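You operate a simulated robot arm through the tools that you are given. There is no shell and no other tool. Be economical: measure what you need, move in short steps, check, and stop when the job is done.

You run a simulated robot arm. Do the job below in one go: nothing can be reset, and whatever is moved stays where it is left.

JOB
Switch the line power back on and set the limit knob to the first mark above the meter's load.
Fine: knob and breaker are in the pillar box; turn the limit to 20 A before the main breaker goes on; close the box.

The check looks at the end state, three seconds after you hand in, the way a careful person would. Anything else that was tipped, shoved, dropped, spilled or broken makes it a failure.

ROBOT AND FRAMES
A 6-joint arm with a four-finger gripper on a trunk, on a base that drives. Base frame: it is fixed to the floor where the robot stands at the start and does not move with it; the origin is under the middle of the robot, x ahead of it, y to its left, z up. Lengths are in m, angles in rad, forces in N, time in s.
Its first joint turns from -2.897 to 2.897 rad. Places, roughly: limit knob [1.2, 0.1, 1.2]; load display [1.2, 0.1, 1.8]; main breaker [1.2, 0.2, 1.4]; pillar box door [1.2, 0.1, 1.3]; yellow key [1.2, 0.1, 1.4]. Payload 3.43 kg.
Tool frame: the origin (TCP) lies between the finger pads and is the grasp point; the fingertips stand 0.03 m ahead of it; z points along the fingers, y is the line along which they close. The gripper opens to 0.12 m. The gripper's body begins 0.085 m behind the TCP.
Orientation is that of the tool frame in the base frame, as a unit quaternion [w, x, y, z]. With the fingers straight down and closing along the base's y, the tool's x points along the base's -x, its y along +y and its z along -z.

CONTROLS
- The arm moves only by the tool step_arm. Its argument "moves" is a list of rows, each a list of 3 entries, a list of its own where there are three numbers: the shift along the base's x, y, z in units of 500 mm (1.0 is 500 mm), then the turn, a rotation vector about the base's x, y, z in units of 60 degrees (1.0 is 60 degrees), then the opening, from 0 (shut) to 1 (fully open). In form: [[[dx, dy, dz], [ax, ay, az], jaw], ...]. A call has 1 to 10 rows; each row is the pose to reach, as a shift and turn from the pose commanded when the call began. A call with a number of a shift or a turn outside -1 to 1 is refused whole. Rows are played at 5 a second. More than 0.05 m and 0.15 rad between two rows, or a gripper value outside its range, and nothing of the call is played. A pose out of reach is approached as far as the arm can. The call stops where the force on the tool passes 70 N (or 10 N more than at its start, if that is more) or the arm is blocked; 0.2 s more then pass. The fingers move at their own pace and stop on an object; they squeeze with about 41 N. The grip force told is the motor's: it shows also when the fingers shut on nothing. Time passes only in rows, and 0.2 s behind the last, so rows that repeat a pose let the fingers close. It gives the time, the measured TCP pose, the force on the tool (base axes), the opening and the grip force at its end, in the units of the frame above (readings bear some noise), with the torque about the TCP (base axes, N m) and any sound that the robot's microphone picked up.
- Cameras (640 x 400 px; columns grow to the right, rows downward): "scene" is now at [-0.193, 0.2077, 1.2545]; the picture's right is [0.06, -1.00, -0.00], its down [-0.05, -0.00, -1.00] and it looks along [1.00, 0.06, -0.05] (base axes); focal length 294 px, centre (320, 200). "wrist" rides on the gripper at [0.072, -0.017, -0.121] in the tool frame; the picture's right is [0.23, 0.97, 0.00], its down [-0.81, 0.19, -0.55] and it looks along [-0.54, 0.13, 0.83] (tool axes); focal length 275 px, centre (320, 200). There is no depth. A picture from a camera that has moved, and an enlarged one, comes with that camera's place and axes in the base frame and with its lens. The place of the scene camera against the robot may be out by one fixed shift of up to 0.025 m in any direction.
- snapshot(camera): a new picture of that camera. It takes no simulated time.
- steer(legs): drives the robot by 1 to 6 legs, each [ahead, turn to the left] in m and rad, along the robot's own axes; the way and the turn of a leg run together, so that a leg with both is an arc; at most 1.5 m and 3.142 rad a leg. The arm and the cameras ride along, it lands a little off, and it stops where it bumps. It gives what a move gives.
- pan_tilt(pan, tilt): turns the head with the scene camera to pan (to the left, within 2.496 rad either way) and tilt (down, from -0.506 to 1.204), counted from straight ahead of the robot. It gives what a move gives.
- close_up(camera, box): a new picture of the part [left, top, right, bottom] of that camera's present view, enlarged. It takes no simulated time.
- sign_off(): hands the job in; it is judged then, once.

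Work in short steps. Places have to be worked out from the pictures, the camera data and where the tool is seen: move nearer, look again, correct. Check each grasp and each placing, and mend what went wrong. You have 120 turns and 90 pictures in all, those below and enlarged ones among them. Open the gripper and draw the arm clear of the work before you hand the job in, unless the task says otherwise; then end with one line.

The tools are called after "Call:" as name(argument=value, ...) on one line, values as JSON. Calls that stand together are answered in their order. step_arm: Moves the arm, as the interface text tells. Its arguments: {"type":"object","properties":{"moves":{"type":"array","items":{"type":"array"}}},"required":["moves"]} The other tools are called the same way: steer (legs) drives the base; pan_tilt (pan, tilt) turns the head that bears the scene camera; snapshot (camera) takes a picture; close_up (camera, box) takes an enlarged picture of a part of a camera's view; sign_off () hands the job in.

At the start:

```text
time: 0.0
tcp_pos: [0.6494, 0.3346, 0.999]
tcp_rot: [-0.001, 0.0, 1.0, 0.0]
force: [1.0, -0.5, -0.1]
wrist_torque: [0.0, -0.01, -0.01]
grip_width: 0.1201
grasp_force: 0.0
robot x, y, heading: [-0.0022, 0.0033, -0.004]
head pan, tilt: [0.063, 0.037]
```

scene: 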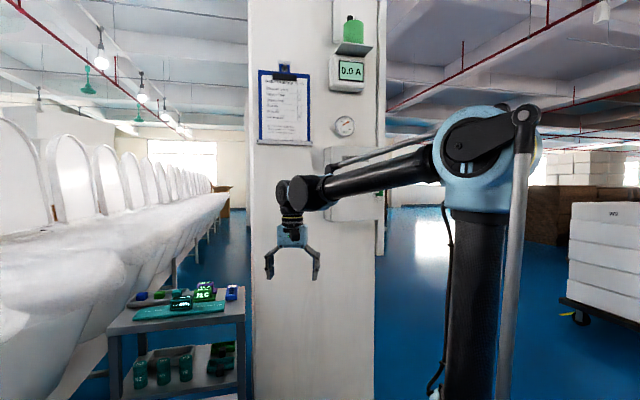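
wrist: 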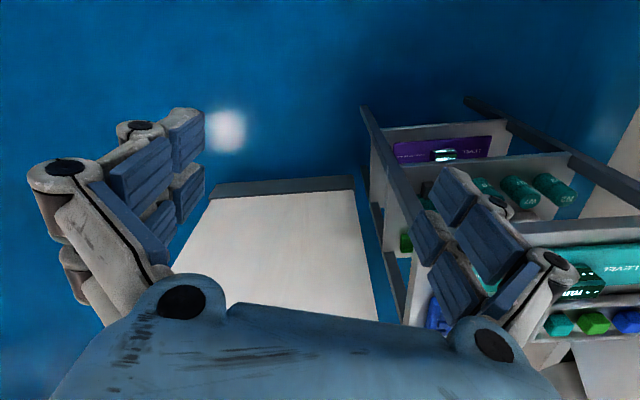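

I see the pillar ahead with a display, clipboard, and a box partly hidden by the arm. I enlarge these to see detail.

Call:
close_up(camera="scene", box=[240, 0, 400, 100])

Call:
close_up(camera="scene", box=[240, 100, 420, 230])

Call:
close_up(camera="scene", box=[250, 60, 320, 150])

```text
4.00 times, centred on (320, 50) of scene
camera zoom: at [-0.193, 0.2077, 1.2545], right [0.06, -1.0, 0.0], down [-0.05, 0.0, -1.0], along [1.0, 0.06, -0.05], focal length 1176 px, centre (320, 800)
```

zoom: 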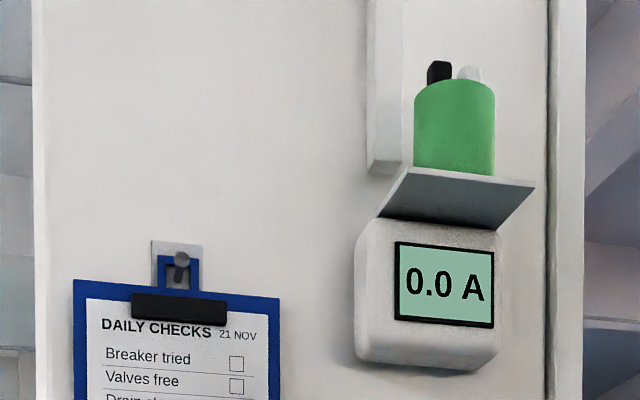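

```text
3.08 times, centred on (330, 165) of scene
camera zoom: at [-0.193, 0.2077, 1.2545], right [0.06, -1.0, 0.0], down [-0.05, 0.0, -1.0], along [1.0, 0.06, -0.05], focal length 905 px, centre (289, 308)
```

zoom: 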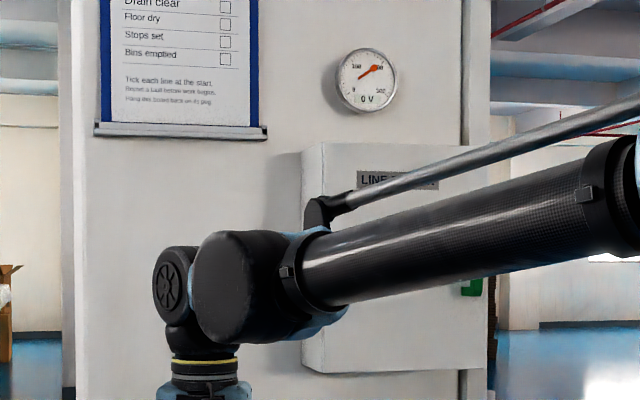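

```text
4.44 times, centred on (285, 105) of scene
camera zoom: at [-0.193, 0.2077, 1.2545], right [0.06, -1.0, 0.0], down [-0.05, 0.0, -1.0], along [1.0, 0.06, -0.05], focal length 1307 px, centre (476, 622)
```

zoom: 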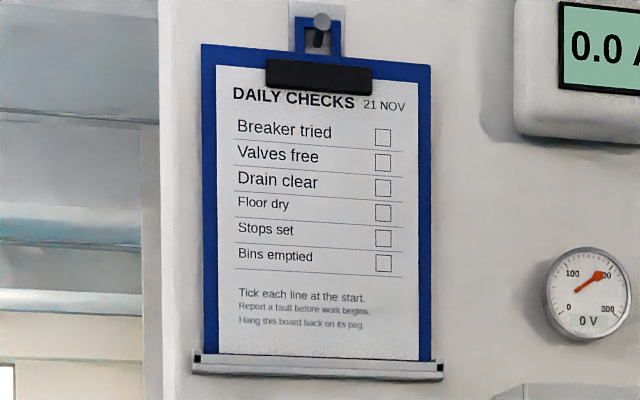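

The arm hides the box. Swing the arm to the right in open air so I can see it.

Call:
step_arm(moves=[[[-0.02, -0.09, 0], [0, 0, 0], 1], [[-0.04, -0.18, 0], [0, 0, 0], 1], [[-0.06, -0.27, 0], [0, 0, 0], 1], [[-0.08, -0.36, 0], [0, 0, 0], 1], [[-0.1, -0.45, 0], [0, 0, 0], 1], [[-0.12, -0.54, 0], [0, 0, 0], 1], [[-0.14, -0.63, 0], [0, 0, 0], 1], [[-0.16, -0.72, 0], [0, 0, 0], 1], [[-0.18, -0.81, 0], [0, 0, 0], 1], [[-0.2, -0.9, 0], [0, 0, 0], 1]])

Call:
snapshot(camera="scene")

Call:
close_up(camera="scene", box=[310, 130, 400, 240])

```text
time: 2.2
tcp_pos: [0.536, -0.1162, 1.0075]
tcp_rot: [0.005, 0.0, 1.0, 0.0]
force: [-0.3, 0.1, 0.0]
wrist_torque: [-0.01, -0.02, 0.02]
grip_width: 0.12
grasp_force: 0.2
robot x, y, heading: [0.0, 0.0038, 0.001]
head pan, tilt: [0.063, 0.037]
```

```text
84 pictures are left
camera scene: at [-0.1933, 0.2076, 1.2545], right [0.06, -1.0, 0.0], down [-0.05, 0.0, -1.0], along [1.0, 0.06, -0.05], focal length 294 px, centre (320, 200)
```

scene: 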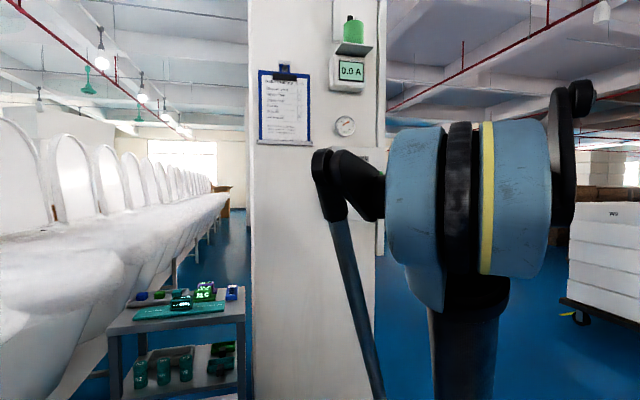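

```text
3.64 times, centred on (355, 185) of scene
camera zoom: at [-0.1933, 0.2076, 1.2545], right [0.06, -1.0, 0.0], down [-0.05, 0.0, -1.0], along [1.0, 0.06, -0.05], focal length 1069 px, centre (193, 254)
```

zoom: 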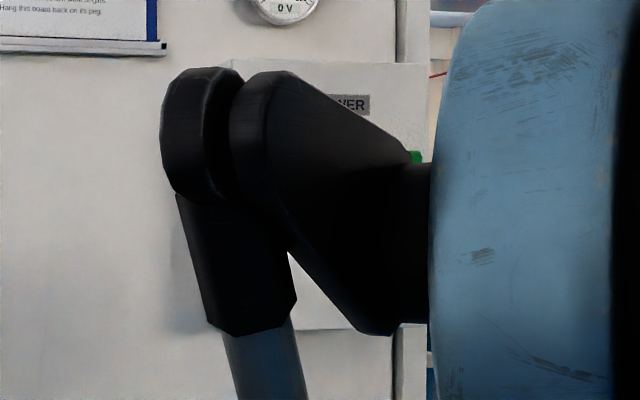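

Still occluded by the linkage; rotate the arm further to the right.

Call:
step_arm(moves=[[[-0.03, -0.09, 0], [0, 0, -0.1], 1], [[-0.06, -0.18, 0], [0, 0, -0.2], 1], [[-0.09, -0.27, 0], [0, 0, -0.3], 1], [[-0.12, -0.36, 0], [0, 0, -0.4], 1], [[-0.15, -0.45, 0], [0, 0, -0.5], 1], [[-0.2, -0.53, 0], [0, 0, -0.6], 1], [[-0.25, -0.6, 0], [0, 0, -0.7], 1], [[-0.3, -0.68, 0], [0, 0, -0.8], 1]])

Call:
snapshot(camera="scene")

Call:
close_up(camera="scene", box=[300, 130, 412, 230])

```text
time: 4.0
tcp_pos: [0.3856, -0.4558, 1.0066]
tcp_rot: [0.006, 0.408, 0.913, -0.002]
force: [0.0, 0.0, 0.7]
wrist_torque: [-0.01, 0.02, -0.03]
grip_width: 0.1201
grasp_force: 0.0
robot x, y, heading: [0.0028, 0.0039, 0.0]
head pan, tilt: [0.063, 0.037]
```

```text
82 pictures are left
camera scene: at [-0.1932, 0.2076, 1.2545], right [0.06, -1.0, 0.0], down [-0.05, 0.0, -1.0], along [1.0, 0.06, -0.05], focal length 294 px, centre (320, 200)
```

scene: 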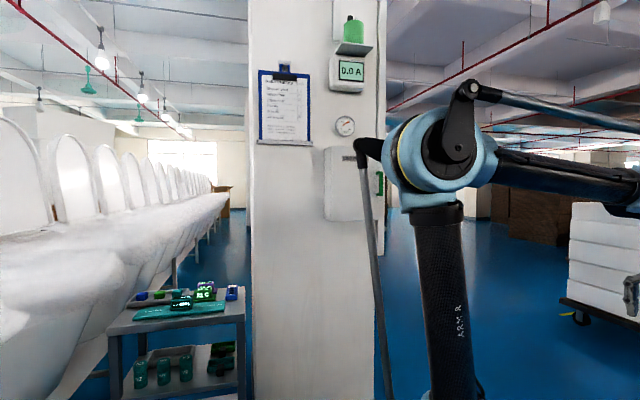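

```text
4.00 times, centred on (356, 180) of scene
camera zoom: at [-0.1932, 0.2076, 1.2545], right [0.06, -1.0, 0.0], down [-0.05, 0.0, -1.0], along [1.0, 0.06, -0.05], focal length 1176 px, centre (176, 280)
```

zoom: 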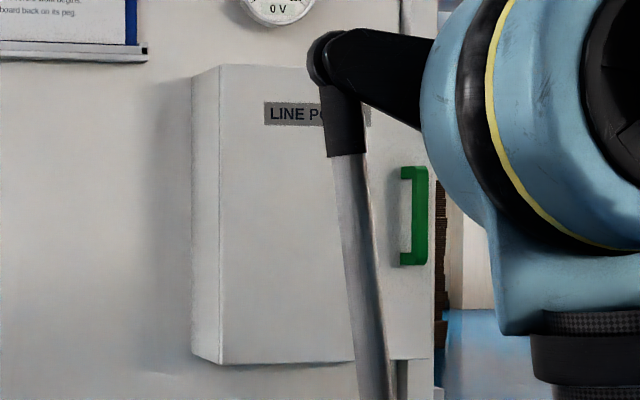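

The box is visible: door with green vertical handle on the right (y≈0.02, z≈1.26), hinge on the left. I drive closer and a bit to the right.

Call:
steer(legs=[[0, -0.3], [0.33, 0], [0, 0.3]])

Call:
snapshot(camera="scene")

```text
time: 8.3
tcp_pos: [0.7028, -0.5453, 1.0065]
tcp_rot: [0.005, 0.402, 0.915, -0.002]
force: [0.2, -0.8, 0.1]
wrist_torque: [0.0, 0.01, -0.01]
grip_width: 0.1204
grasp_force: 0.0
robot x, y, heading: [0.3087, -0.0947, 0.005]
head pan, tilt: [0.063, 0.037]
```

```text
80 pictures are left
camera scene: at [0.117, 0.1079, 1.2545], right [0.07, -1.0, 0.0], down [-0.05, 0.0, -1.0], along [1.0, 0.07, -0.05], focal length 294 px, centre (320, 200)
```

scene: 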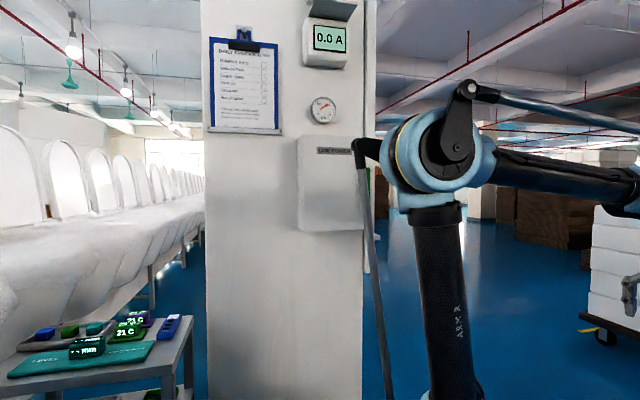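

Now I bring the arm back in front, at right of the box, with yaw squared, before pitching the tool to horizontal.

Call:
step_arm(moves=[[[0, 0.06, 0.05], [0, 0, 0.1], 1], [[0, 0.12, 0.1], [0, 0, 0.2], 1], [[0, 0.18, 0.15], [0, 0, 0.3], 1], [[0, 0.24, 0.2], [0, 0, 0.4], 1], [[0, 0.3, 0.25], [0, 0, 0.5], 1], [[0, 0.36, 0.3], [0, 0, 0.6], 1], [[0, 0.42, 0.35], [0, 0, 0.7], 1], [[0, 0.48, 0.4], [0, 0, 0.8], 1]])

```text
time: 10.1
tcp_pos: [0.6899, -0.3073, 1.2124]
tcp_rot: [0.01, -0.006, 1.0, 0.004]
force: [0.8, -0.8, 0.6]
wrist_torque: [0.0, 0.0, 0.01]
grip_width: 0.1199
grasp_force: 0.0
robot x, y, heading: [0.3104, -0.0976, 0.01]
head pan, tilt: [0.063, 0.037]
```

Pitch the tool up toward horizontal (first half).

Call:
step_arm(moves=[[[0, 0, 0], [0, -0.125, 0], 1], [[0, 0, 0], [0, -0.25, 0], 1], [[0, 0, 0], [0, -0.375, 0], 1], [[0, 0, 0], [0, -0.5, 0], 1], [[0, 0, 0], [0, -0.625, 0], 1], [[0, 0, 0], [0, -0.75, 0], 1]])

Call:
step_arm(moves=[[[0, 0, 0], [0, -0.125, 0], 1], [[0, 0, 0], [0, -0.25, 0], 1], [[0, 0, 0], [0, -0.375, 0], 1], [[0, 0, 0], [0, -0.5, 0], 1], [[0, 0, 0], [0, -0.625, 0], 1], [[0, 0, 0], [0, -0.75, 0], 1]])

Call:
snapshot(camera="scene")

Call:
snapshot(camera="wrist")

```text
time: 11.5
tcp_pos: [0.6909, -0.3064, 1.2113]
tcp_rot: [0.393, -0.006, 0.92, 0.001]
force: [0.1, 0.2, 0.8]
wrist_torque: [-0.03, 0.0, 0.0]
grip_width: 0.1196
grasp_force: 0.0
robot x, y, heading: [0.3087, -0.0978, 0.012]
head pan, tilt: [0.063, 0.037]
```

```text
time: 12.9
tcp_pos: [0.7005, -0.3129, 1.2116]
tcp_rot: [0.715, -0.003, 0.7, -0.004]
force: [1.0, 0.0, -0.5]
wrist_torque: [-0.01, -0.02, 0.04]
grip_width: 0.1202
grasp_force: 0.1
out of reach, approached as far as the arm can: row 5, 6
robot x, y, heading: [0.3096, -0.093, 0.014]
head pan, tilt: [0.063, 0.037]
```

```text
79 pictures are left
camera scene: at [0.1171, 0.108, 1.2545], right [0.07, -1.0, 0.0], down [-0.05, 0.0, -1.0], along [1.0, 0.07, -0.05], focal length 294 px, centre (320, 200)
```

scene: 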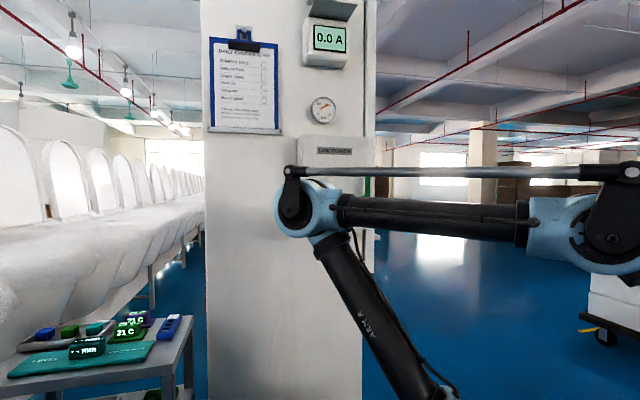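

```text
78 pictures are left
camera wrist: at [0.5813, -0.3304, 1.1381], right [0.01, 0.97, -0.24], down [-0.57, 0.2, 0.8], along [0.82, 0.13, 0.55], focal length 275 px, centre (320, 200)
```

wrist: 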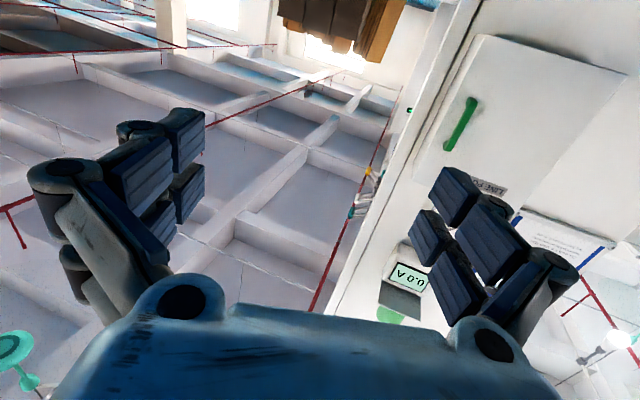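

I see something yellow on the pillar's right edge; look at it and the handle closely.

Call:
close_up(camera="wrist", box=[320, 80, 560, 230])

```text
2.67 times, centred on (440, 155) of wrist
camera zoom: at [0.5813, -0.3304, 1.1381], right [0.01, 0.97, -0.24], down [-0.57, 0.2, 0.8], along [0.82, 0.13, 0.55], focal length 734 px, centre (0, 320)
```

zoom: 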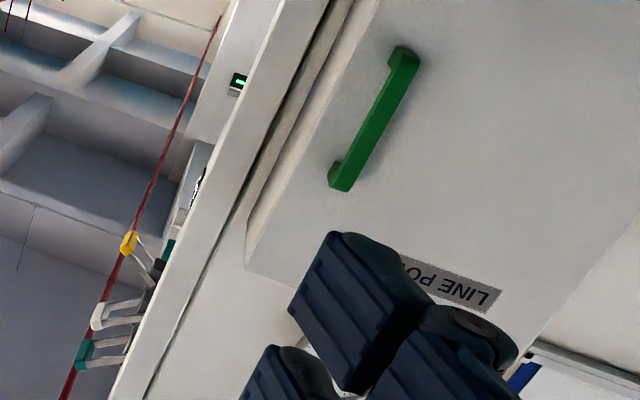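

Keys hang on the pillar's right side. The handle is at about (1.16, 0.01, 1.26). Move the gripper in front of it with a stand-off.

Call:
step_arm(moves=[[[0.06, 0.064, 0.01], [0, 0, 0], 1], [[0.12, 0.128, 0.02], [0, 0, 0], 1], [[0.18, 0.192, 0.03], [0, 0, 0], 1], [[0.24, 0.256, 0.04], [0, 0, 0], 1], [[0.3, 0.32, 0.05], [0, 0, 0], 1], [[0.36, 0.384, 0.06], [0, 0, 0], 1], [[0.42, 0.448, 0.07], [0, 0, 0], 1], [[0.48, 0.512, 0.08], [0, 0, 0], 1], [[0.54, 0.576, 0.09], [0, 0, 0], 1], [[0.6, 0.64, 0.1], [0, 0, 0], 1]])

Call:
snapshot(camera="wrist")

Call:
snapshot(camera="scene")

```text
time: 15.3
tcp_pos: [0.958, -0.2613, 1.2674]
tcp_rot: [0.685, 0.207, 0.665, -0.216]
force: [-2.0, -1.0, 0.3]
wrist_torque: [0.02, 0.09, 0.16]
grip_width: 0.1202
grasp_force: 0.1
out of reach, approached as far as the arm can: row 3, 4, 5, 6, 7
robot x, y, heading: [0.3121, -0.095, 0.007]
head pan, tilt: [0.063, 0.037]
stopped in row 10: the arm was blocked; the commanded pose is now the measured one
```

```text
76 pictures are left
camera wrist: at [0.8517, -0.2085, 1.193], right [0.56, 0.8, -0.23], down [-0.36, 0.49, 0.79], along [0.74, -0.36, 0.56], focal length 275 px, centre (320, 200)
```

wrist: 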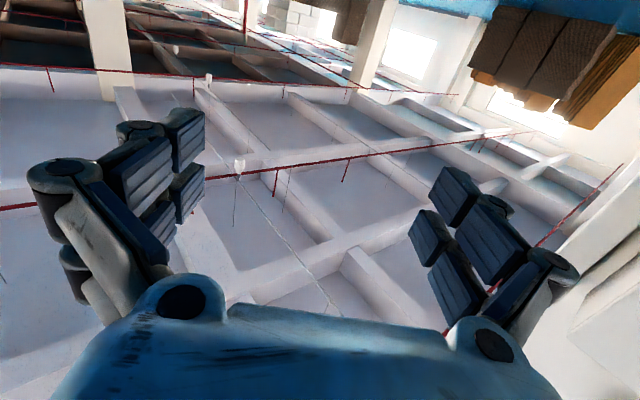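

```text
75 pictures are left
camera scene: at [0.1141, 0.1077, 1.2541], right [0.07, -1.0, 0.0], down [-0.05, 0.0, -1.0], along [1.0, 0.07, -0.05], focal length 294 px, centre (320, 200)
```

scene: 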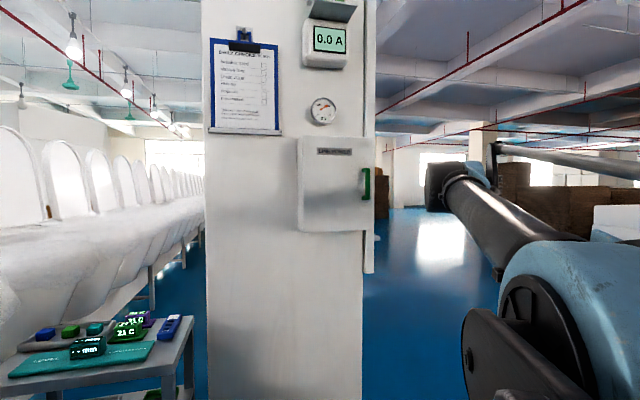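

The arm passed near its axis and lagged in yaw. It is free in front of the pillar; I correct the yaw while moving leftward a little.

Call:
step_arm(moves=[[[0.01, 0.05, 0], [0, 0, 0.1], 1], [[0.02, 0.1, 0], [0, 0, 0.2], 1], [[0.03, 0.15, 0], [0, 0, 0.3], 1], [[0.04, 0.2, 0], [0, 0.01, 0.4], 1], [[0.05, 0.25, 0], [0, 0.02, 0.5], 1], [[0.06, 0.3, 0], [0, 0.02, 0.58], 1]])

Call:
snapshot(camera="scene")

```text
time: 16.7
tcp_pos: [0.9858, -0.1369, 1.2774]
tcp_rot: [0.724, 0.098, 0.682, 0.024]
force: [0.5, 1.2, -0.7]
wrist_torque: [0.05, 0.0, -0.07]
grip_width: 0.1202
grasp_force: 0.0
out of reach, approached as far as the arm can: row 5, 6
robot x, y, heading: [0.3103, -0.0937, 0.007]
head pan, tilt: [0.063, 0.037]
```

```text
74 pictures are left
camera scene: at [0.1168, 0.108, 1.2545], right [0.07, -1.0, 0.0], down [-0.05, 0.0, -1.0], along [1.0, 0.07, -0.05], focal length 294 px, centre (320, 200)
```

scene: 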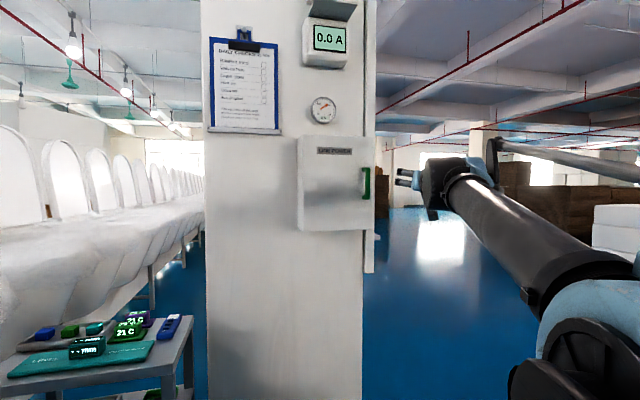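

The arm is near a kinematic limit, though now close to horizontal. Continue toward the handle and check whether orientation recovers.

Call:
step_arm(moves=[[[0.0, 0.05, 0], [0, 0, 0], 1], [[0.0, 0.1, 0], [0, 0, 0], 1], [[0.0, 0.15, 0], [0, 0, 0], 1], [[0, 0.2, 0], [0, 0, 0], 1], [[0, 0.2, 0], [0, 0, 0], 1]])

Call:
snapshot(camera="scene")

Call:
snapshot(camera="wrist")

```text
time: 17.9
tcp_pos: [0.9829, -0.0364, 1.2764]
tcp_rot: [0.721, 0.027, 0.692, -0.034]
force: [-0.7, 0.5, 1.0]
wrist_torque: [0.01, -0.02, 0.02]
grip_width: 0.1203
grasp_force: 0.0
out of reach, approached as far as the arm can: row 1, 2, 3
robot x, y, heading: [0.3113, -0.096, 0.008]
head pan, tilt: [0.063, 0.037]
```

```text
73 pictures are left
camera scene: at [0.1168, 0.108, 1.2545], right [0.07, -1.0, 0.0], down [-0.05, 0.0, -1.0], along [1.0, 0.07, -0.05], focal length 294 px, centre (320, 200)
```

scene: 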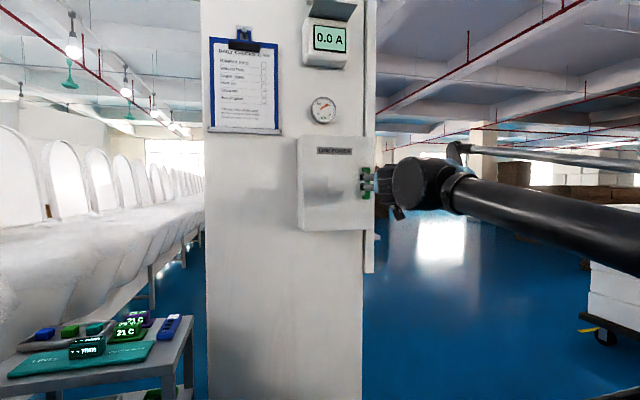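

```text
72 pictures are left
camera wrist: at [0.8659, -0.0444, 1.1995], right [0.09, 0.97, -0.24], down [-0.57, 0.25, 0.79], along [0.82, 0.06, 0.57], focal length 275 px, centre (320, 200)
```

wrist: 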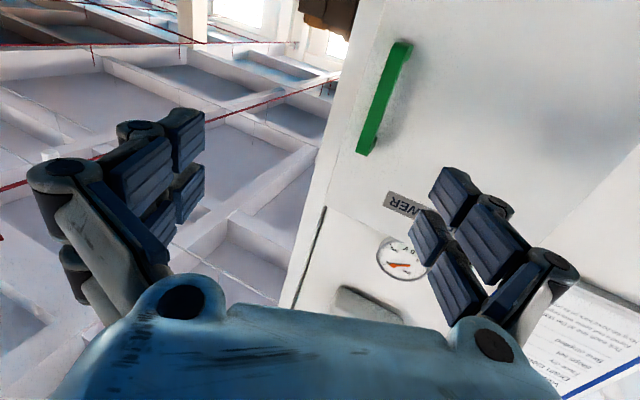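

Handle triangulates to (1.165, 0.010, 1.262). Align and approach with half-open gripper, stopping just short.

Call:
step_arm(moves=[[[0.05, 0.05, -0.02], [0, 0, 0], 0.7], [[0.1, 0.09, -0.03], [0, 0, 0], 0.6], [[0.16, 0.092, -0.03], [0, 0, 0], 0.6], [[0.22, 0.092, -0.03], [0, 0, 0], 0.6], [[0.22, 0.092, -0.03], [0, 0, 0], 0.6]])

Call:
snapshot(camera="wrist")

Call:
close_up(camera="scene", box=[280, 120, 440, 240])

```text
time: 19.1
tcp_pos: [1.0959, 0.007, 1.2602]
tcp_rot: [0.721, 0.026, 0.692, -0.033]
force: [-0.3, -0.1, -0.3]
wrist_torque: [0.05, 0.01, 0.0]
grip_width: 0.0722
grasp_force: 0.1
robot x, y, heading: [0.3115, -0.0969, 0.009]
head pan, tilt: [0.063, 0.037]
```

```text
71 pictures are left
camera wrist: at [0.9777, -0.0009, 1.1841], right [0.09, 0.97, -0.24], down [-0.57, 0.25, 0.79], along [0.82, 0.06, 0.57], focal length 275 px, centre (320, 200)
```

wrist: 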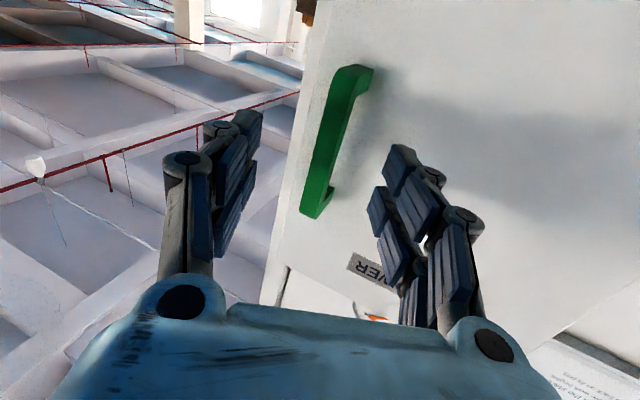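

```text
3.33 times, centred on (360, 180) of scene
camera zoom: at [0.1169, 0.108, 1.2545], right [0.07, -1.0, 0.0], down [-0.05, 0.0, -1.0], along [1.0, 0.07, -0.05], focal length 980 px, centre (187, 267)
```

zoom: 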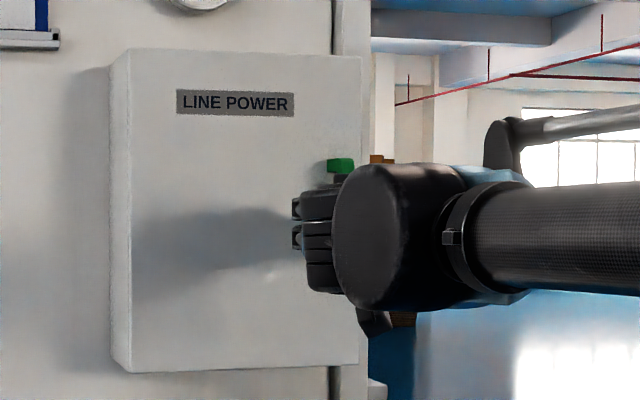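

Aligned. Advance 0.055 m to put the handle between the pads.

Call:
step_arm(moves=[[[0.04, 0.008, 0], [0, 0, 0], 0.6], [[0.08, 0.008, 0], [0, 0, 0], 0.6], [[0.11, 0.008, 0], [0, 0, 0], 0.6], [[0.11, 0.008, 0], [0, 0, 0], 0.6]])

Call:
snapshot(camera="wrist")

```text
time: 20.1
tcp_pos: [1.1511, 0.0122, 1.2586]
tcp_rot: [0.721, 0.027, 0.692, -0.035]
force: [-8.9, 2.4, 0.2]
wrist_torque: [0.05, 0.08, 0.37]
grip_width: 0.0771
grasp_force: 2.1
robot x, y, heading: [0.3123, -0.0954, 0.01]
head pan, tilt: [0.063, 0.037]
```

```text
69 pictures are left
camera wrist: at [1.0341, 0.0043, 1.1826], right [0.09, 0.97, -0.24], down [-0.57, 0.25, 0.78], along [0.82, 0.06, 0.57], focal length 275 px, centre (320, 200)
```

wrist: 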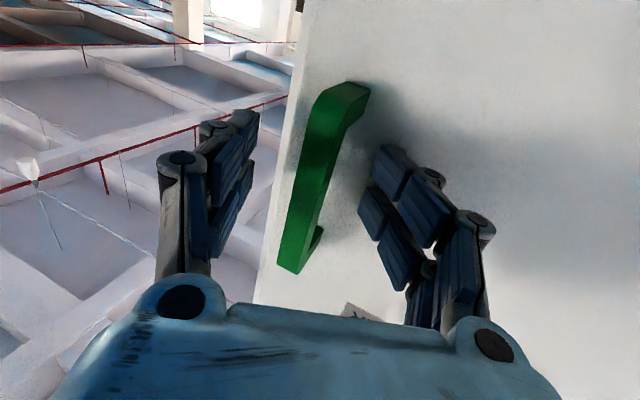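

A fingertip just touches the door; back off 6 mm and close on the handle.

Call:
step_arm(moves=[[[-0.012, 0, 0], [0, 0, 0], 0.6], [[-0.012, 0, 0], [0, 0, 0], 0.3], [[-0.012, 0, 0], [0, 0, 0], 0], [[-0.012, 0, 0], [0, 0, 0], 0], [[-0.012, 0, 0], [0, 0, 0], 0]])

Call:
snapshot(camera="wrist")

```text
time: 21.3
tcp_pos: [1.1463, 0.0089, 1.2592]
tcp_rot: [0.721, 0.029, 0.691, -0.035]
force: [7.0, -53.7, 1.5]
wrist_torque: [0.11, -0.18, -0.44]
grip_width: 0.0129
grasp_force: 45.2
robot x, y, heading: [0.3092, -0.0903, 0.011]
head pan, tilt: [0.063, 0.037]
```

```text
68 pictures are left
camera wrist: at [1.0282, 0.0014, 1.1829], right [0.1, 0.97, -0.24], down [-0.57, 0.25, 0.79], along [0.82, 0.06, 0.57], focal length 275 px, centre (320, 200)
```

wrist: 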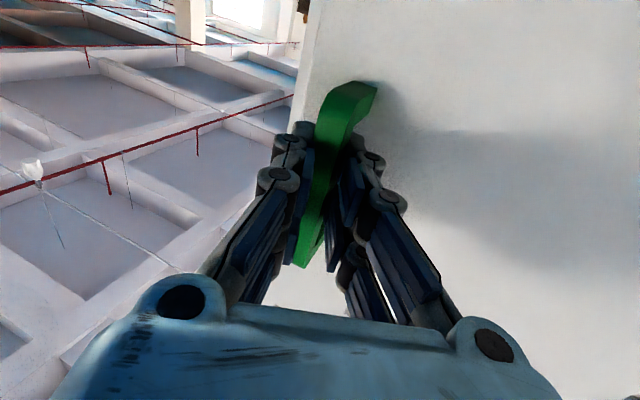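

Handle gripped (13 mm), but with side load, so the handle is a few mm more to −y. Relax sideways and begin pulling the door on its arc about a hinge near (1.19, 0.245).

Call:
step_arm(moves=[[[0, -0.014, 0], [0, 0, 0], 0], [[-0.02, -0.012, 0], [0, 0, -0.04], 0], [[-0.042, -0.006, 0], [0, 0, -0.083], 0], [[-0.062, 0.002, 0], [0, 0, -0.125], 0], [[-0.082, 0.01, 0], [0, 0, -0.167], 0]])

Call:
snapshot(camera="scene")

```text
time: 22.4
tcp_pos: [1.0966, 0.0091, 1.2657]
tcp_rot: [0.72, 0.082, 0.683, -0.089]
force: [-0.2, -19.3, -30.7]
wrist_torque: [-0.1, -0.28, -0.02]
grip_width: 0.0129
grasp_force: 44.9
robot x, y, heading: [0.3106, -0.0941, 0.01]
head pan, tilt: [0.063, 0.037]
stopped in row 5: the force on the tool passed its limit at 73 N (the readings are from after the stop); the commanded pose is now the measured one
```

```text
67 pictures are left
camera scene: at [0.1186, 0.1074, 1.2549], right [0.07, -1.0, 0.0], down [-0.05, 0.0, -1.0], along [1.0, 0.07, -0.05], focal length 294 px, centre (320, 200)
```

scene: 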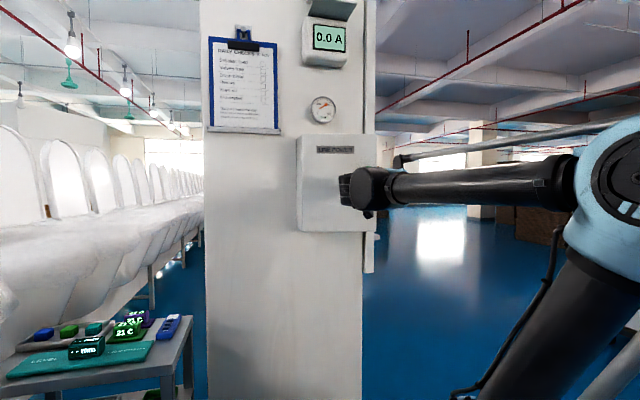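

The door moved (TCP 5 cm out). The arm reconfigured and rose a bit; look before continuing.

Call:
close_up(camera="scene", box=[270, 110, 430, 250])

Call:
snapshot(camera="wrist")

```text
2.86 times, centred on (350, 180) of scene
camera zoom: at [0.1186, 0.1074, 1.2549], right [0.07, -1.0, 0.0], down [-0.05, 0.0, -1.0], along [1.0, 0.07, -0.05], focal length 840 px, centre (234, 257)
```

zoom: 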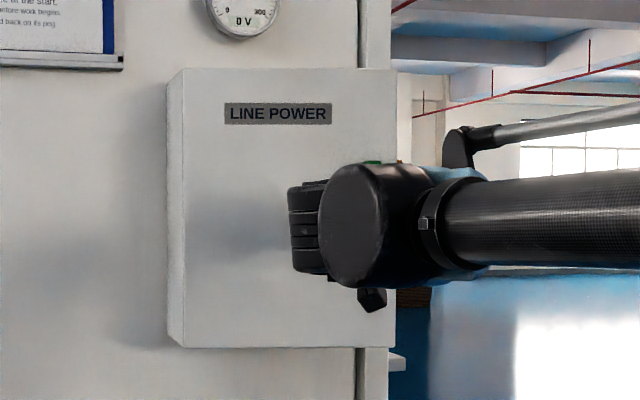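

```text
65 pictures are left
camera wrist: at [0.9811, 0.0189, 1.189], right [0.24, 0.94, -0.23], down [-0.53, 0.33, 0.78], along [0.81, -0.07, 0.58], focal length 275 px, centre (320, 200)
```

wrist: 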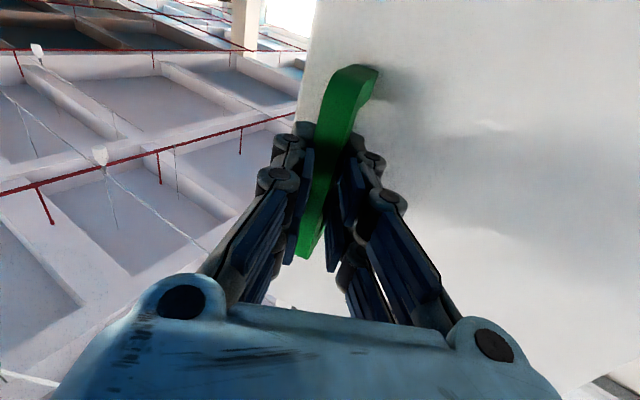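

Door is open about 12°. Continue along the arc, with z slightly relieved.

Call:
step_arm(moves=[[[0, 0, -0.008], [0, 0, 0], 0], [[-0.018, 0.008, -0.01], [0, 0, -0.04], 0], [[-0.037, 0.017, -0.012], [0, 0, -0.083], 0], [[-0.055, 0.027, -0.012], [0, 0, -0.125], 0], [[-0.073, 0.037, -0.012], [0, 0, -0.167], 0], [[-0.09, 0.049, -0.012], [0, 0, -0.21], 0], [[-0.107, 0.061, -0.012], [0, 0, -0.25], 0], [[-0.123, 0.074, -0.012], [0, 0, -0.29], 0], [[-0.139, 0.087, -0.012], [0, 0, -0.333], 0]])

Call:
snapshot(camera="scene")

```text
time: 23.3
tcp_pos: [1.0641, 0.0154, 1.2709]
tcp_rot: [0.721, 0.11, 0.674, -0.12]
force: [1.1, -0.1, -38.1]
wrist_torque: [-0.13, 0.05, 0.1]
grip_width: 0.0134
grasp_force: 44.8
robot x, y, heading: [0.3134, -0.0891, 0.009]
head pan, tilt: [0.063, 0.037]
stopped in row 4: the force on the tool passed its limit at 70 N (the readings are from after the stop); the commanded pose is now the measured one
```

```text
64 pictures are left
camera scene: at [0.1195, 0.1089, 1.2548], right [0.07, -1.0, 0.0], down [-0.05, 0.0, -1.0], along [1.0, 0.07, -0.05], focal length 294 px, centre (320, 200)
```

scene: 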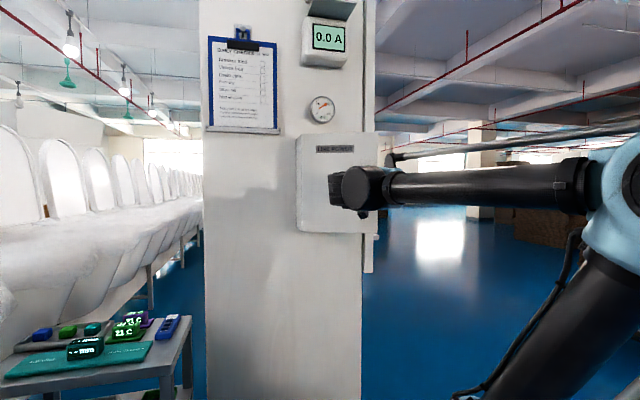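

The arm drifts up as it pulls. Relieve z by 1 cm, then pull slower in smaller steps.

Call:
step_arm(moves=[[[0, 0, -0.012], [0, 0, 0], 0], [[0, 0, -0.024], [0, 0, 0], 0], [[-0.009, 0.005, -0.028], [0, 0, -0.02], 0], [[-0.018, 0.01, -0.03], [0, 0, -0.04], 0], [[-0.027, 0.016, -0.032], [0, 0, -0.06], 0], [[-0.036, 0.022, -0.034], [0, 0, -0.08], 0], [[-0.045, 0.028, -0.036], [0, 0, -0.1], 0], [[-0.053, 0.034, -0.038], [0, 0, -0.12], 0], [[-0.061, 0.04, -0.04], [0, 0, -0.14], 0], [[-0.069, 0.046, -0.042], [0, 0, -0.16], 0]])

```text
time: 24.9
tcp_pos: [1.0265, 0.0277, 1.2611]
tcp_rot: [0.716, 0.148, 0.663, -0.16]
force: [3.9, 10.6, -42.5]
wrist_torque: [-1.18, 0.98, 0.13]
grip_width: 0.0136
grasp_force: 45.1
robot x, y, heading: [0.312, -0.0938, 0.007]
head pan, tilt: [0.063, 0.037]
stopped in row 8: the force on the tool passed its limit at 72 N (the readings are from after the stop); the commanded pose is now the measured one
```

Look at the grip and door state.

Call:
snapshot(camera="wrist")

Call:
snapshot(camera="scene")

```text
63 pictures are left
camera wrist: at [0.9169, 0.06, 1.1809], right [0.43, 0.87, -0.23], down [-0.47, 0.43, 0.77], along [0.77, -0.22, 0.6], focal length 275 px, centre (320, 200)
```

wrist: 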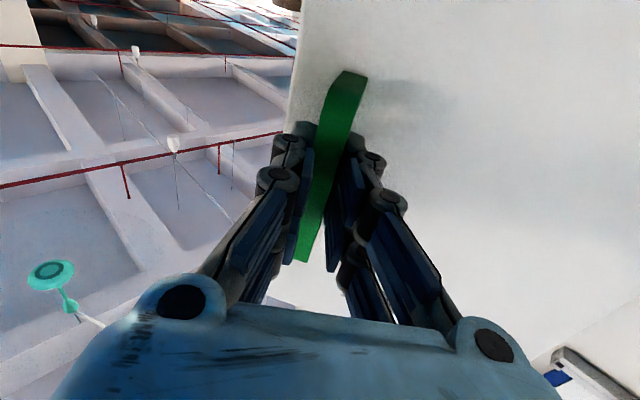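

```text
62 pictures are left
camera scene: at [0.1195, 0.1102, 1.2546], right [0.07, -1.0, 0.0], down [-0.05, 0.0, -1.0], along [1.0, 0.07, -0.05], focal length 294 px, centre (320, 200)
```

scene: 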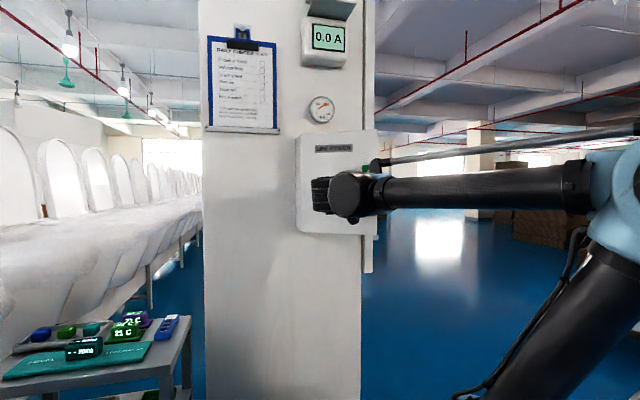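

Door is ~30° open. Release the handle and back off along the tool axis.

Call:
step_arm(moves=[[[0, 0, 0], [0, 0, 0], 0.3], [[0, 0, 0], [0, 0, 0], 0.5], [[-0.04, 0.02, 0], [0, 0, 0], 0.5], [[-0.09, 0.045, 0], [0, 0, 0], 0.5], [[-0.15, 0.075, 0], [0, 0, 0], 0.5], [[-0.2, 0.06, 0], [0, 0, 0], 0.5]])

Call:
snapshot(camera="wrist")

```text
time: 26.3
tcp_pos: [0.9266, 0.0547, 1.2627]
tcp_rot: [0.717, 0.149, 0.662, -0.161]
force: [0.4, 0.2, 0.2]
wrist_torque: [0.01, 0.01, -0.01]
grip_width: 0.0601
grasp_force: 0.0
robot x, y, heading: [0.3101, -0.0928, 0.002]
head pan, tilt: [0.063, 0.037]
```

```text
61 pictures are left
camera wrist: at [0.8171, 0.088, 1.1831], right [0.43, 0.87, -0.23], down [-0.47, 0.44, 0.76], along [0.77, -0.22, 0.6], focal length 275 px, centre (320, 200)
```

wrist: 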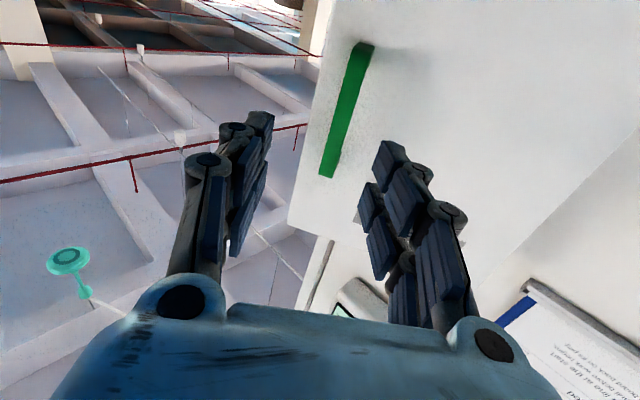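

Shut the gripper, move right past the door edge and square the yaw.

Call:
step_arm(moves=[[[0, -0.08, 0], [0, 0.01, 0.06], 0.3], [[0, -0.16, 0], [0, 0.03, 0.14], 0], [[0, -0.24, 0], [0.005, 0.04, 0.22], 0], [[0, -0.3, 0], [0.01, 0.05, 0.3], 0], [[0, -0.34, 0], [0.016, 0.075, 0.42], 0], [[0, -0.34, 0], [0.016, 0.075, 0.42], 0]])

Call:
snapshot(camera="wrist")

Call:
snapshot(camera="scene")

```text
time: 27.7
tcp_pos: [0.9266, -0.1031, 1.2636]
tcp_rot: [0.707, -0.007, 0.707, 0.006]
force: [-0.9, -8.8, 0.1]
wrist_torque: [-0.01, 0.01, 0.74]
grip_width: 0.0
grasp_force: 33.6
robot x, y, heading: [0.3138, -0.096, 0.004]
head pan, tilt: [0.063, 0.037]
```

```text
60 pictures are left
camera wrist: at [0.8072, -0.1229, 1.1922], right [-0.02, 0.97, -0.23], down [-0.56, 0.18, 0.81], along [0.83, 0.14, 0.54], focal length 275 px, centre (320, 200)
```

wrist: 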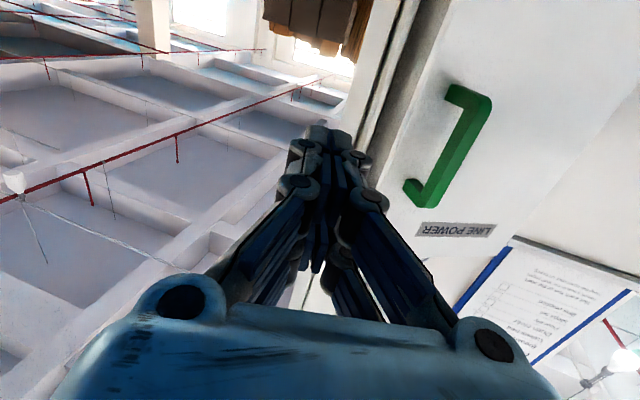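

```text
59 pictures are left
camera scene: at [0.118, 0.1096, 1.2545], right [0.07, -1.0, 0.0], down [-0.05, 0.0, -1.0], along [1.0, 0.07, -0.05], focal length 294 px, centre (320, 200)
```

scene: 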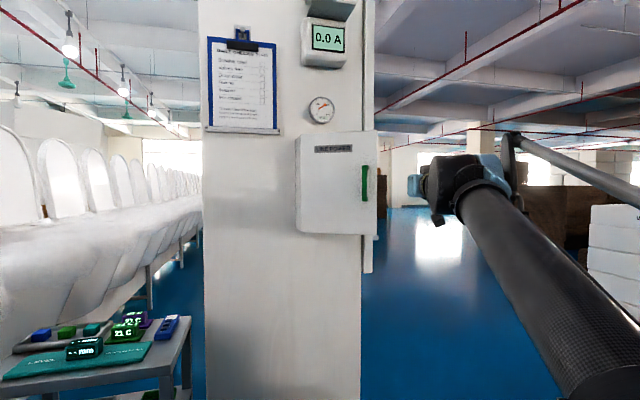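

Door is ~30° open with edge near (1.065, 0.02). Advance with yaw +15° so the fingers go behind the edge.

Call:
step_arm(moves=[[[0.08, 0, 0], [0, 0, 0.08], 0], [[0.16, 0.02, 0], [0, 0, 0.16], 0], [[0.23, 0.05, 0], [0, 0, 0.22], 0], [[0.31, 0.08, 0], [0, 0, 0.25], 0], [[0.31, 0.08, 0], [0, 0, 0.25], 0]])

Call:
snapshot(camera="wrist")

Call:
snapshot(camera="scene")

```text
time: 28.9
tcp_pos: [1.0807, -0.0737, 1.2635]
tcp_rot: [0.701, -0.092, 0.701, 0.092]
force: [0.4, 0.1, -0.1]
wrist_torque: [0.02, -0.01, 0.0]
grip_width: 0.0
grasp_force: 33.4
robot x, y, heading: [0.3139, -0.0933, 0.011]
head pan, tilt: [0.063, 0.037]
```

```text
58 pictures are left
camera wrist: at [0.9697, -0.1214, 1.1919], right [-0.25, 0.94, -0.23], down [-0.58, 0.04, 0.81], along [0.77, 0.34, 0.54], focal length 275 px, centre (320, 200)
```

wrist: 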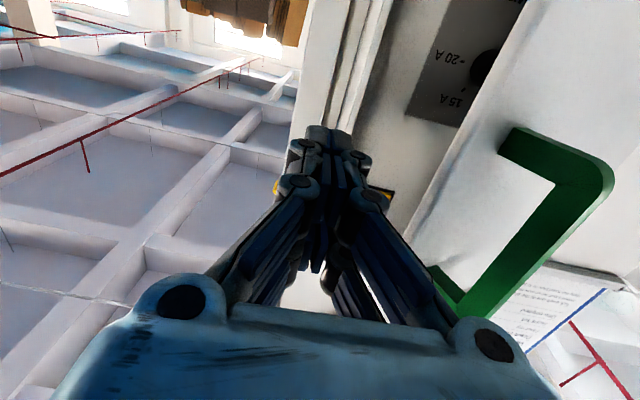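

```text
57 pictures are left
camera scene: at [0.1181, 0.1093, 1.2545], right [0.07, -1.0, 0.0], down [-0.05, 0.0, -1.0], along [1.0, 0.07, -0.05], focal length 294 px, centre (320, 200)
```

scene: 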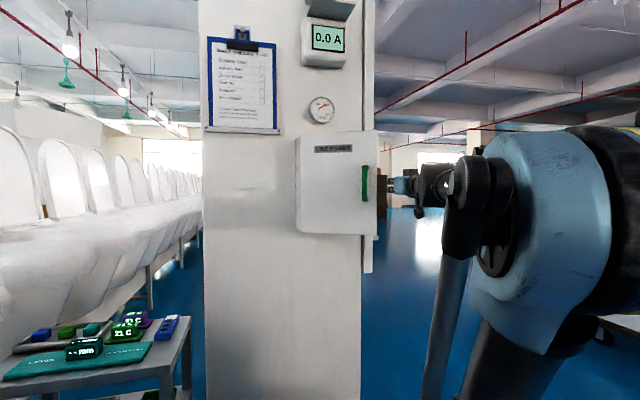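

Panel with 15/20 A marks is visible behind the door. Sweep left to push the door open.

Call:
step_arm(moves=[[[0, 0.06, 0], [0, 0, 0], 0], [[-0.01, 0.12, 0], [0, 0, 0], 0], [[-0.04, 0.18, 0], [0, 0, 0], 0], [[-0.08, 0.24, 0], [0, 0, 0], 0], [[-0.12, 0.3, 0], [0, 0, 0], 0], [[-0.15, 0.36, 0], [0, 0, 0], 0], [[-0.17, 0.42, 0], [0, 0, 0], 0], [[-0.18, 0.48, 0], [0, 0, 0], 0], [[-0.18, 0.54, 0], [0, 0, 0], 0]])

Call:
snapshot(camera="scene")

Call:
snapshot(camera="wrist")

```text
time: 29.5
tcp_pos: [1.0607, -0.0305, 1.2699]
tcp_rot: [0.705, -0.084, 0.699, 0.083]
force: [1.7, 0.1, -1.2]
wrist_torque: [0.04, -0.06, 0.0]
grip_width: 0.0
grasp_force: 33.7
robot x, y, heading: [0.3132, -0.0941, -0.001]
head pan, tilt: [0.063, 0.037]
stopped in row 2: the force on the tool passed its limit at 104 N (the readings are from after the stop); the commanded pose is now the measured one
```

```text
56 pictures are left
camera scene: at [0.1189, 0.1098, 1.2546], right [0.06, -1.0, 0.0], down [-0.05, 0.0, -1.0], along [1.0, 0.06, -0.05], focal length 294 px, centre (320, 200)
```

scene: 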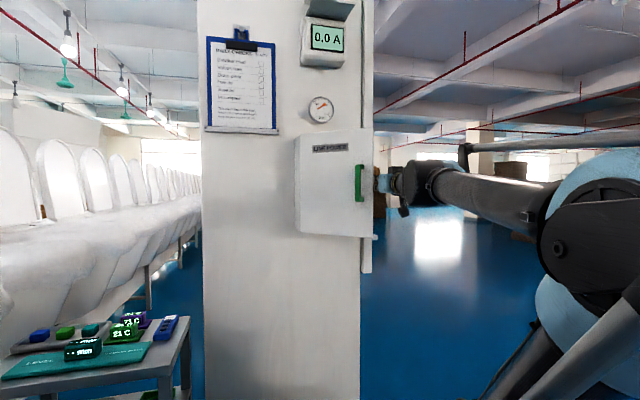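

```text
55 pictures are left
camera wrist: at [0.95, -0.0763, 1.1979], right [-0.23, 0.95, -0.23], down [-0.59, 0.06, 0.81], along [0.78, 0.32, 0.55], focal length 275 px, centre (320, 200)
```

wrist: 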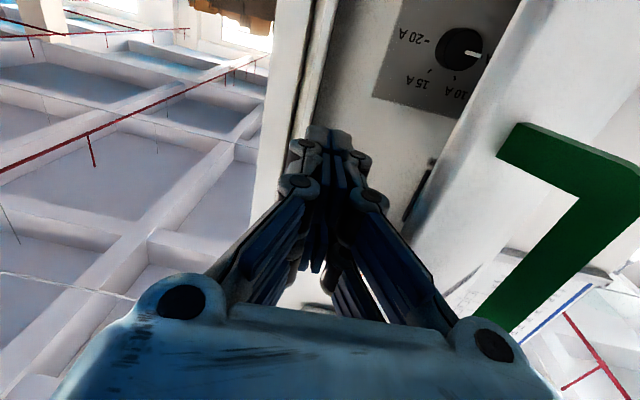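

Contact was abrupt but the door opened further. Continue slower with small steps.

Call:
step_arm(moves=[[[-0.005, 0.02, -0.005], [0, 0, 0], 0], [[-0.01, 0.04, -0.01], [0, 0, 0], 0], [[-0.02, 0.06, -0.01], [0, 0, 0], 0], [[-0.03, 0.08, -0.01], [0, 0, 0], 0], [[-0.04, 0.1, -0.01], [0, 0, 0], 0], [[-0.05, 0.12, -0.01], [0, 0, 0], 0], [[-0.06, 0.14, -0.01], [0, 0, 0], 0], [[-0.07, 0.16, -0.01], [0, 0, 0], 0], [[-0.075, 0.18, -0.01], [0, 0, 0], 0], [[-0.08, 0.2, -0.01], [0, 0, 0], 0]])

Call:
snapshot(camera="scene")

```text
time: 30.5
tcp_pos: [1.0362, -0.0078, 1.2741]
tcp_rot: [0.707, -0.08, 0.698, 0.078]
force: [1.8, 0.8, -0.3]
wrist_torque: [0.01, -0.1, 0.0]
grip_width: 0.0
grasp_force: 33.7
robot x, y, heading: [0.3107, -0.0976, -0.001]
head pan, tilt: [0.063, 0.037]
stopped in row 4: the force on the tool passed its limit at 80 N (the readings are from after the stop); the commanded pose is now the measured one
```

```text
54 pictures are left
camera scene: at [0.1197, 0.1107, 1.2546], right [0.06, -1.0, 0.0], down [-0.05, 0.0, -1.0], along [1.0, 0.06, -0.05], focal length 294 px, centre (320, 200)
```

scene: 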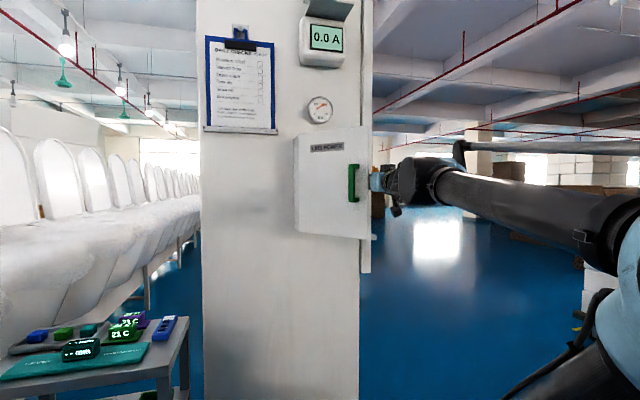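

Follow the door edge's tangent more closely, slower.

Call:
step_arm(moves=[[[-0.01, 0.01, -0.01], [0, 0, 0], 0], [[-0.02, 0.021, -0.02], [0, 0, 0], 0], [[-0.029, 0.032, -0.02], [0, 0, 0], 0], [[-0.038, 0.044, -0.02], [0, 0, 0], 0], [[-0.047, 0.055, -0.02], [0, 0, 0], 0], [[-0.056, 0.067, -0.02], [0, 0, 0], 0], [[-0.064, 0.08, -0.02], [0, 0, 0], 0], [[-0.072, 0.092, -0.02], [0, 0, 0], 0], [[-0.079, 0.104, -0.02], [0, 0, 0], 0], [[-0.085, 0.116, -0.02], [0, 0, 0], 0]])

Call:
snapshot(camera="wrist")

```text
time: 32.7
tcp_pos: [0.9914, 0.0526, 1.2637]
tcp_rot: [0.709, -0.081, 0.696, 0.079]
force: [0.3, -0.7, 0.6]
wrist_torque: [0.03, 0.03, 0.04]
grip_width: 0.0
grasp_force: 33.4
out of reach, approached as far as the arm can: row 3, 4, 5, 6, 7, 8, 9
robot x, y, heading: [0.3118, -0.0955, 0.001]
head pan, tilt: [0.063, 0.037]
```

```text
53 pictures are left
camera wrist: at [0.8805, 0.0084, 1.1904], right [-0.21, 0.95, -0.24], down [-0.6, 0.06, 0.8], along [0.77, 0.31, 0.55], focal length 275 px, centre (320, 200)
```

wrist: 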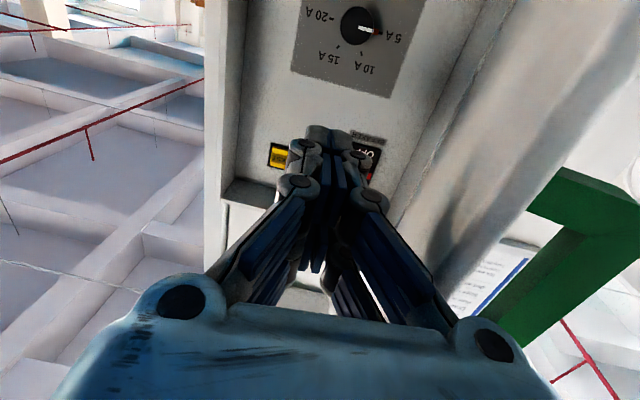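

Works; the door keeps opening. Continue the sweep.

Call:
step_arm(moves=[[[-0.01, 0.025, 0], [0, 0, 0], 0], [[-0.018, 0.05, 0], [0, 0, 0], 0], [[-0.026, 0.075, 0], [0, 0, 0], 0], [[-0.032, 0.1, 0], [0, 0, 0], 0], [[-0.037, 0.125, 0], [0, 0, 0], 0], [[-0.041, 0.15, 0], [0, 0, 0], 0], [[-0.044, 0.175, 0], [0, 0, 0], 0], [[-0.045, 0.2, 0], [0, 0, 0], 0], [[-0.045, 0.225, 0], [0, 0, 0], 0], [[-0.045, 0.25, 0], [0, 0, 0], 0]])

Call:
snapshot(camera="scene")

```text
time: 34.9
tcp_pos: [0.9636, 0.1779, 1.2669]
tcp_rot: [0.711, -0.083, 0.694, 0.08]
force: [-45.6, -6.0, -28.0]
wrist_torque: [-0.29, -1.26, 1.33]
grip_width: 0.0001
grasp_force: 33.3
robot x, y, heading: [0.3101, -0.0964, -0.007]
head pan, tilt: [0.063, 0.037]
```

```text
52 pictures are left
camera scene: at [0.1038, 0.1105, 1.2519], right [0.06, -1.0, 0.0], down [-0.04, 0.0, -1.0], along [1.0, 0.06, -0.04], focal length 294 px, centre (320, 200)
```

scene: 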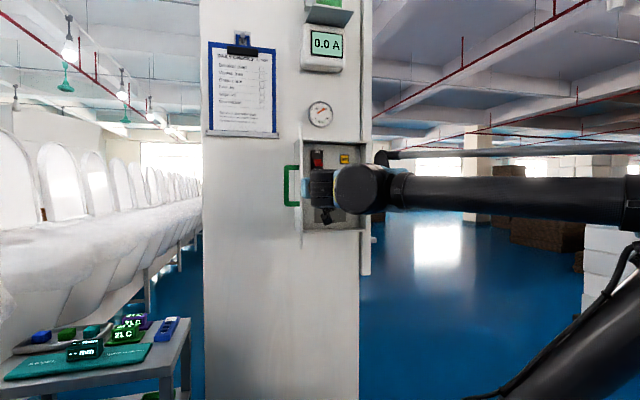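

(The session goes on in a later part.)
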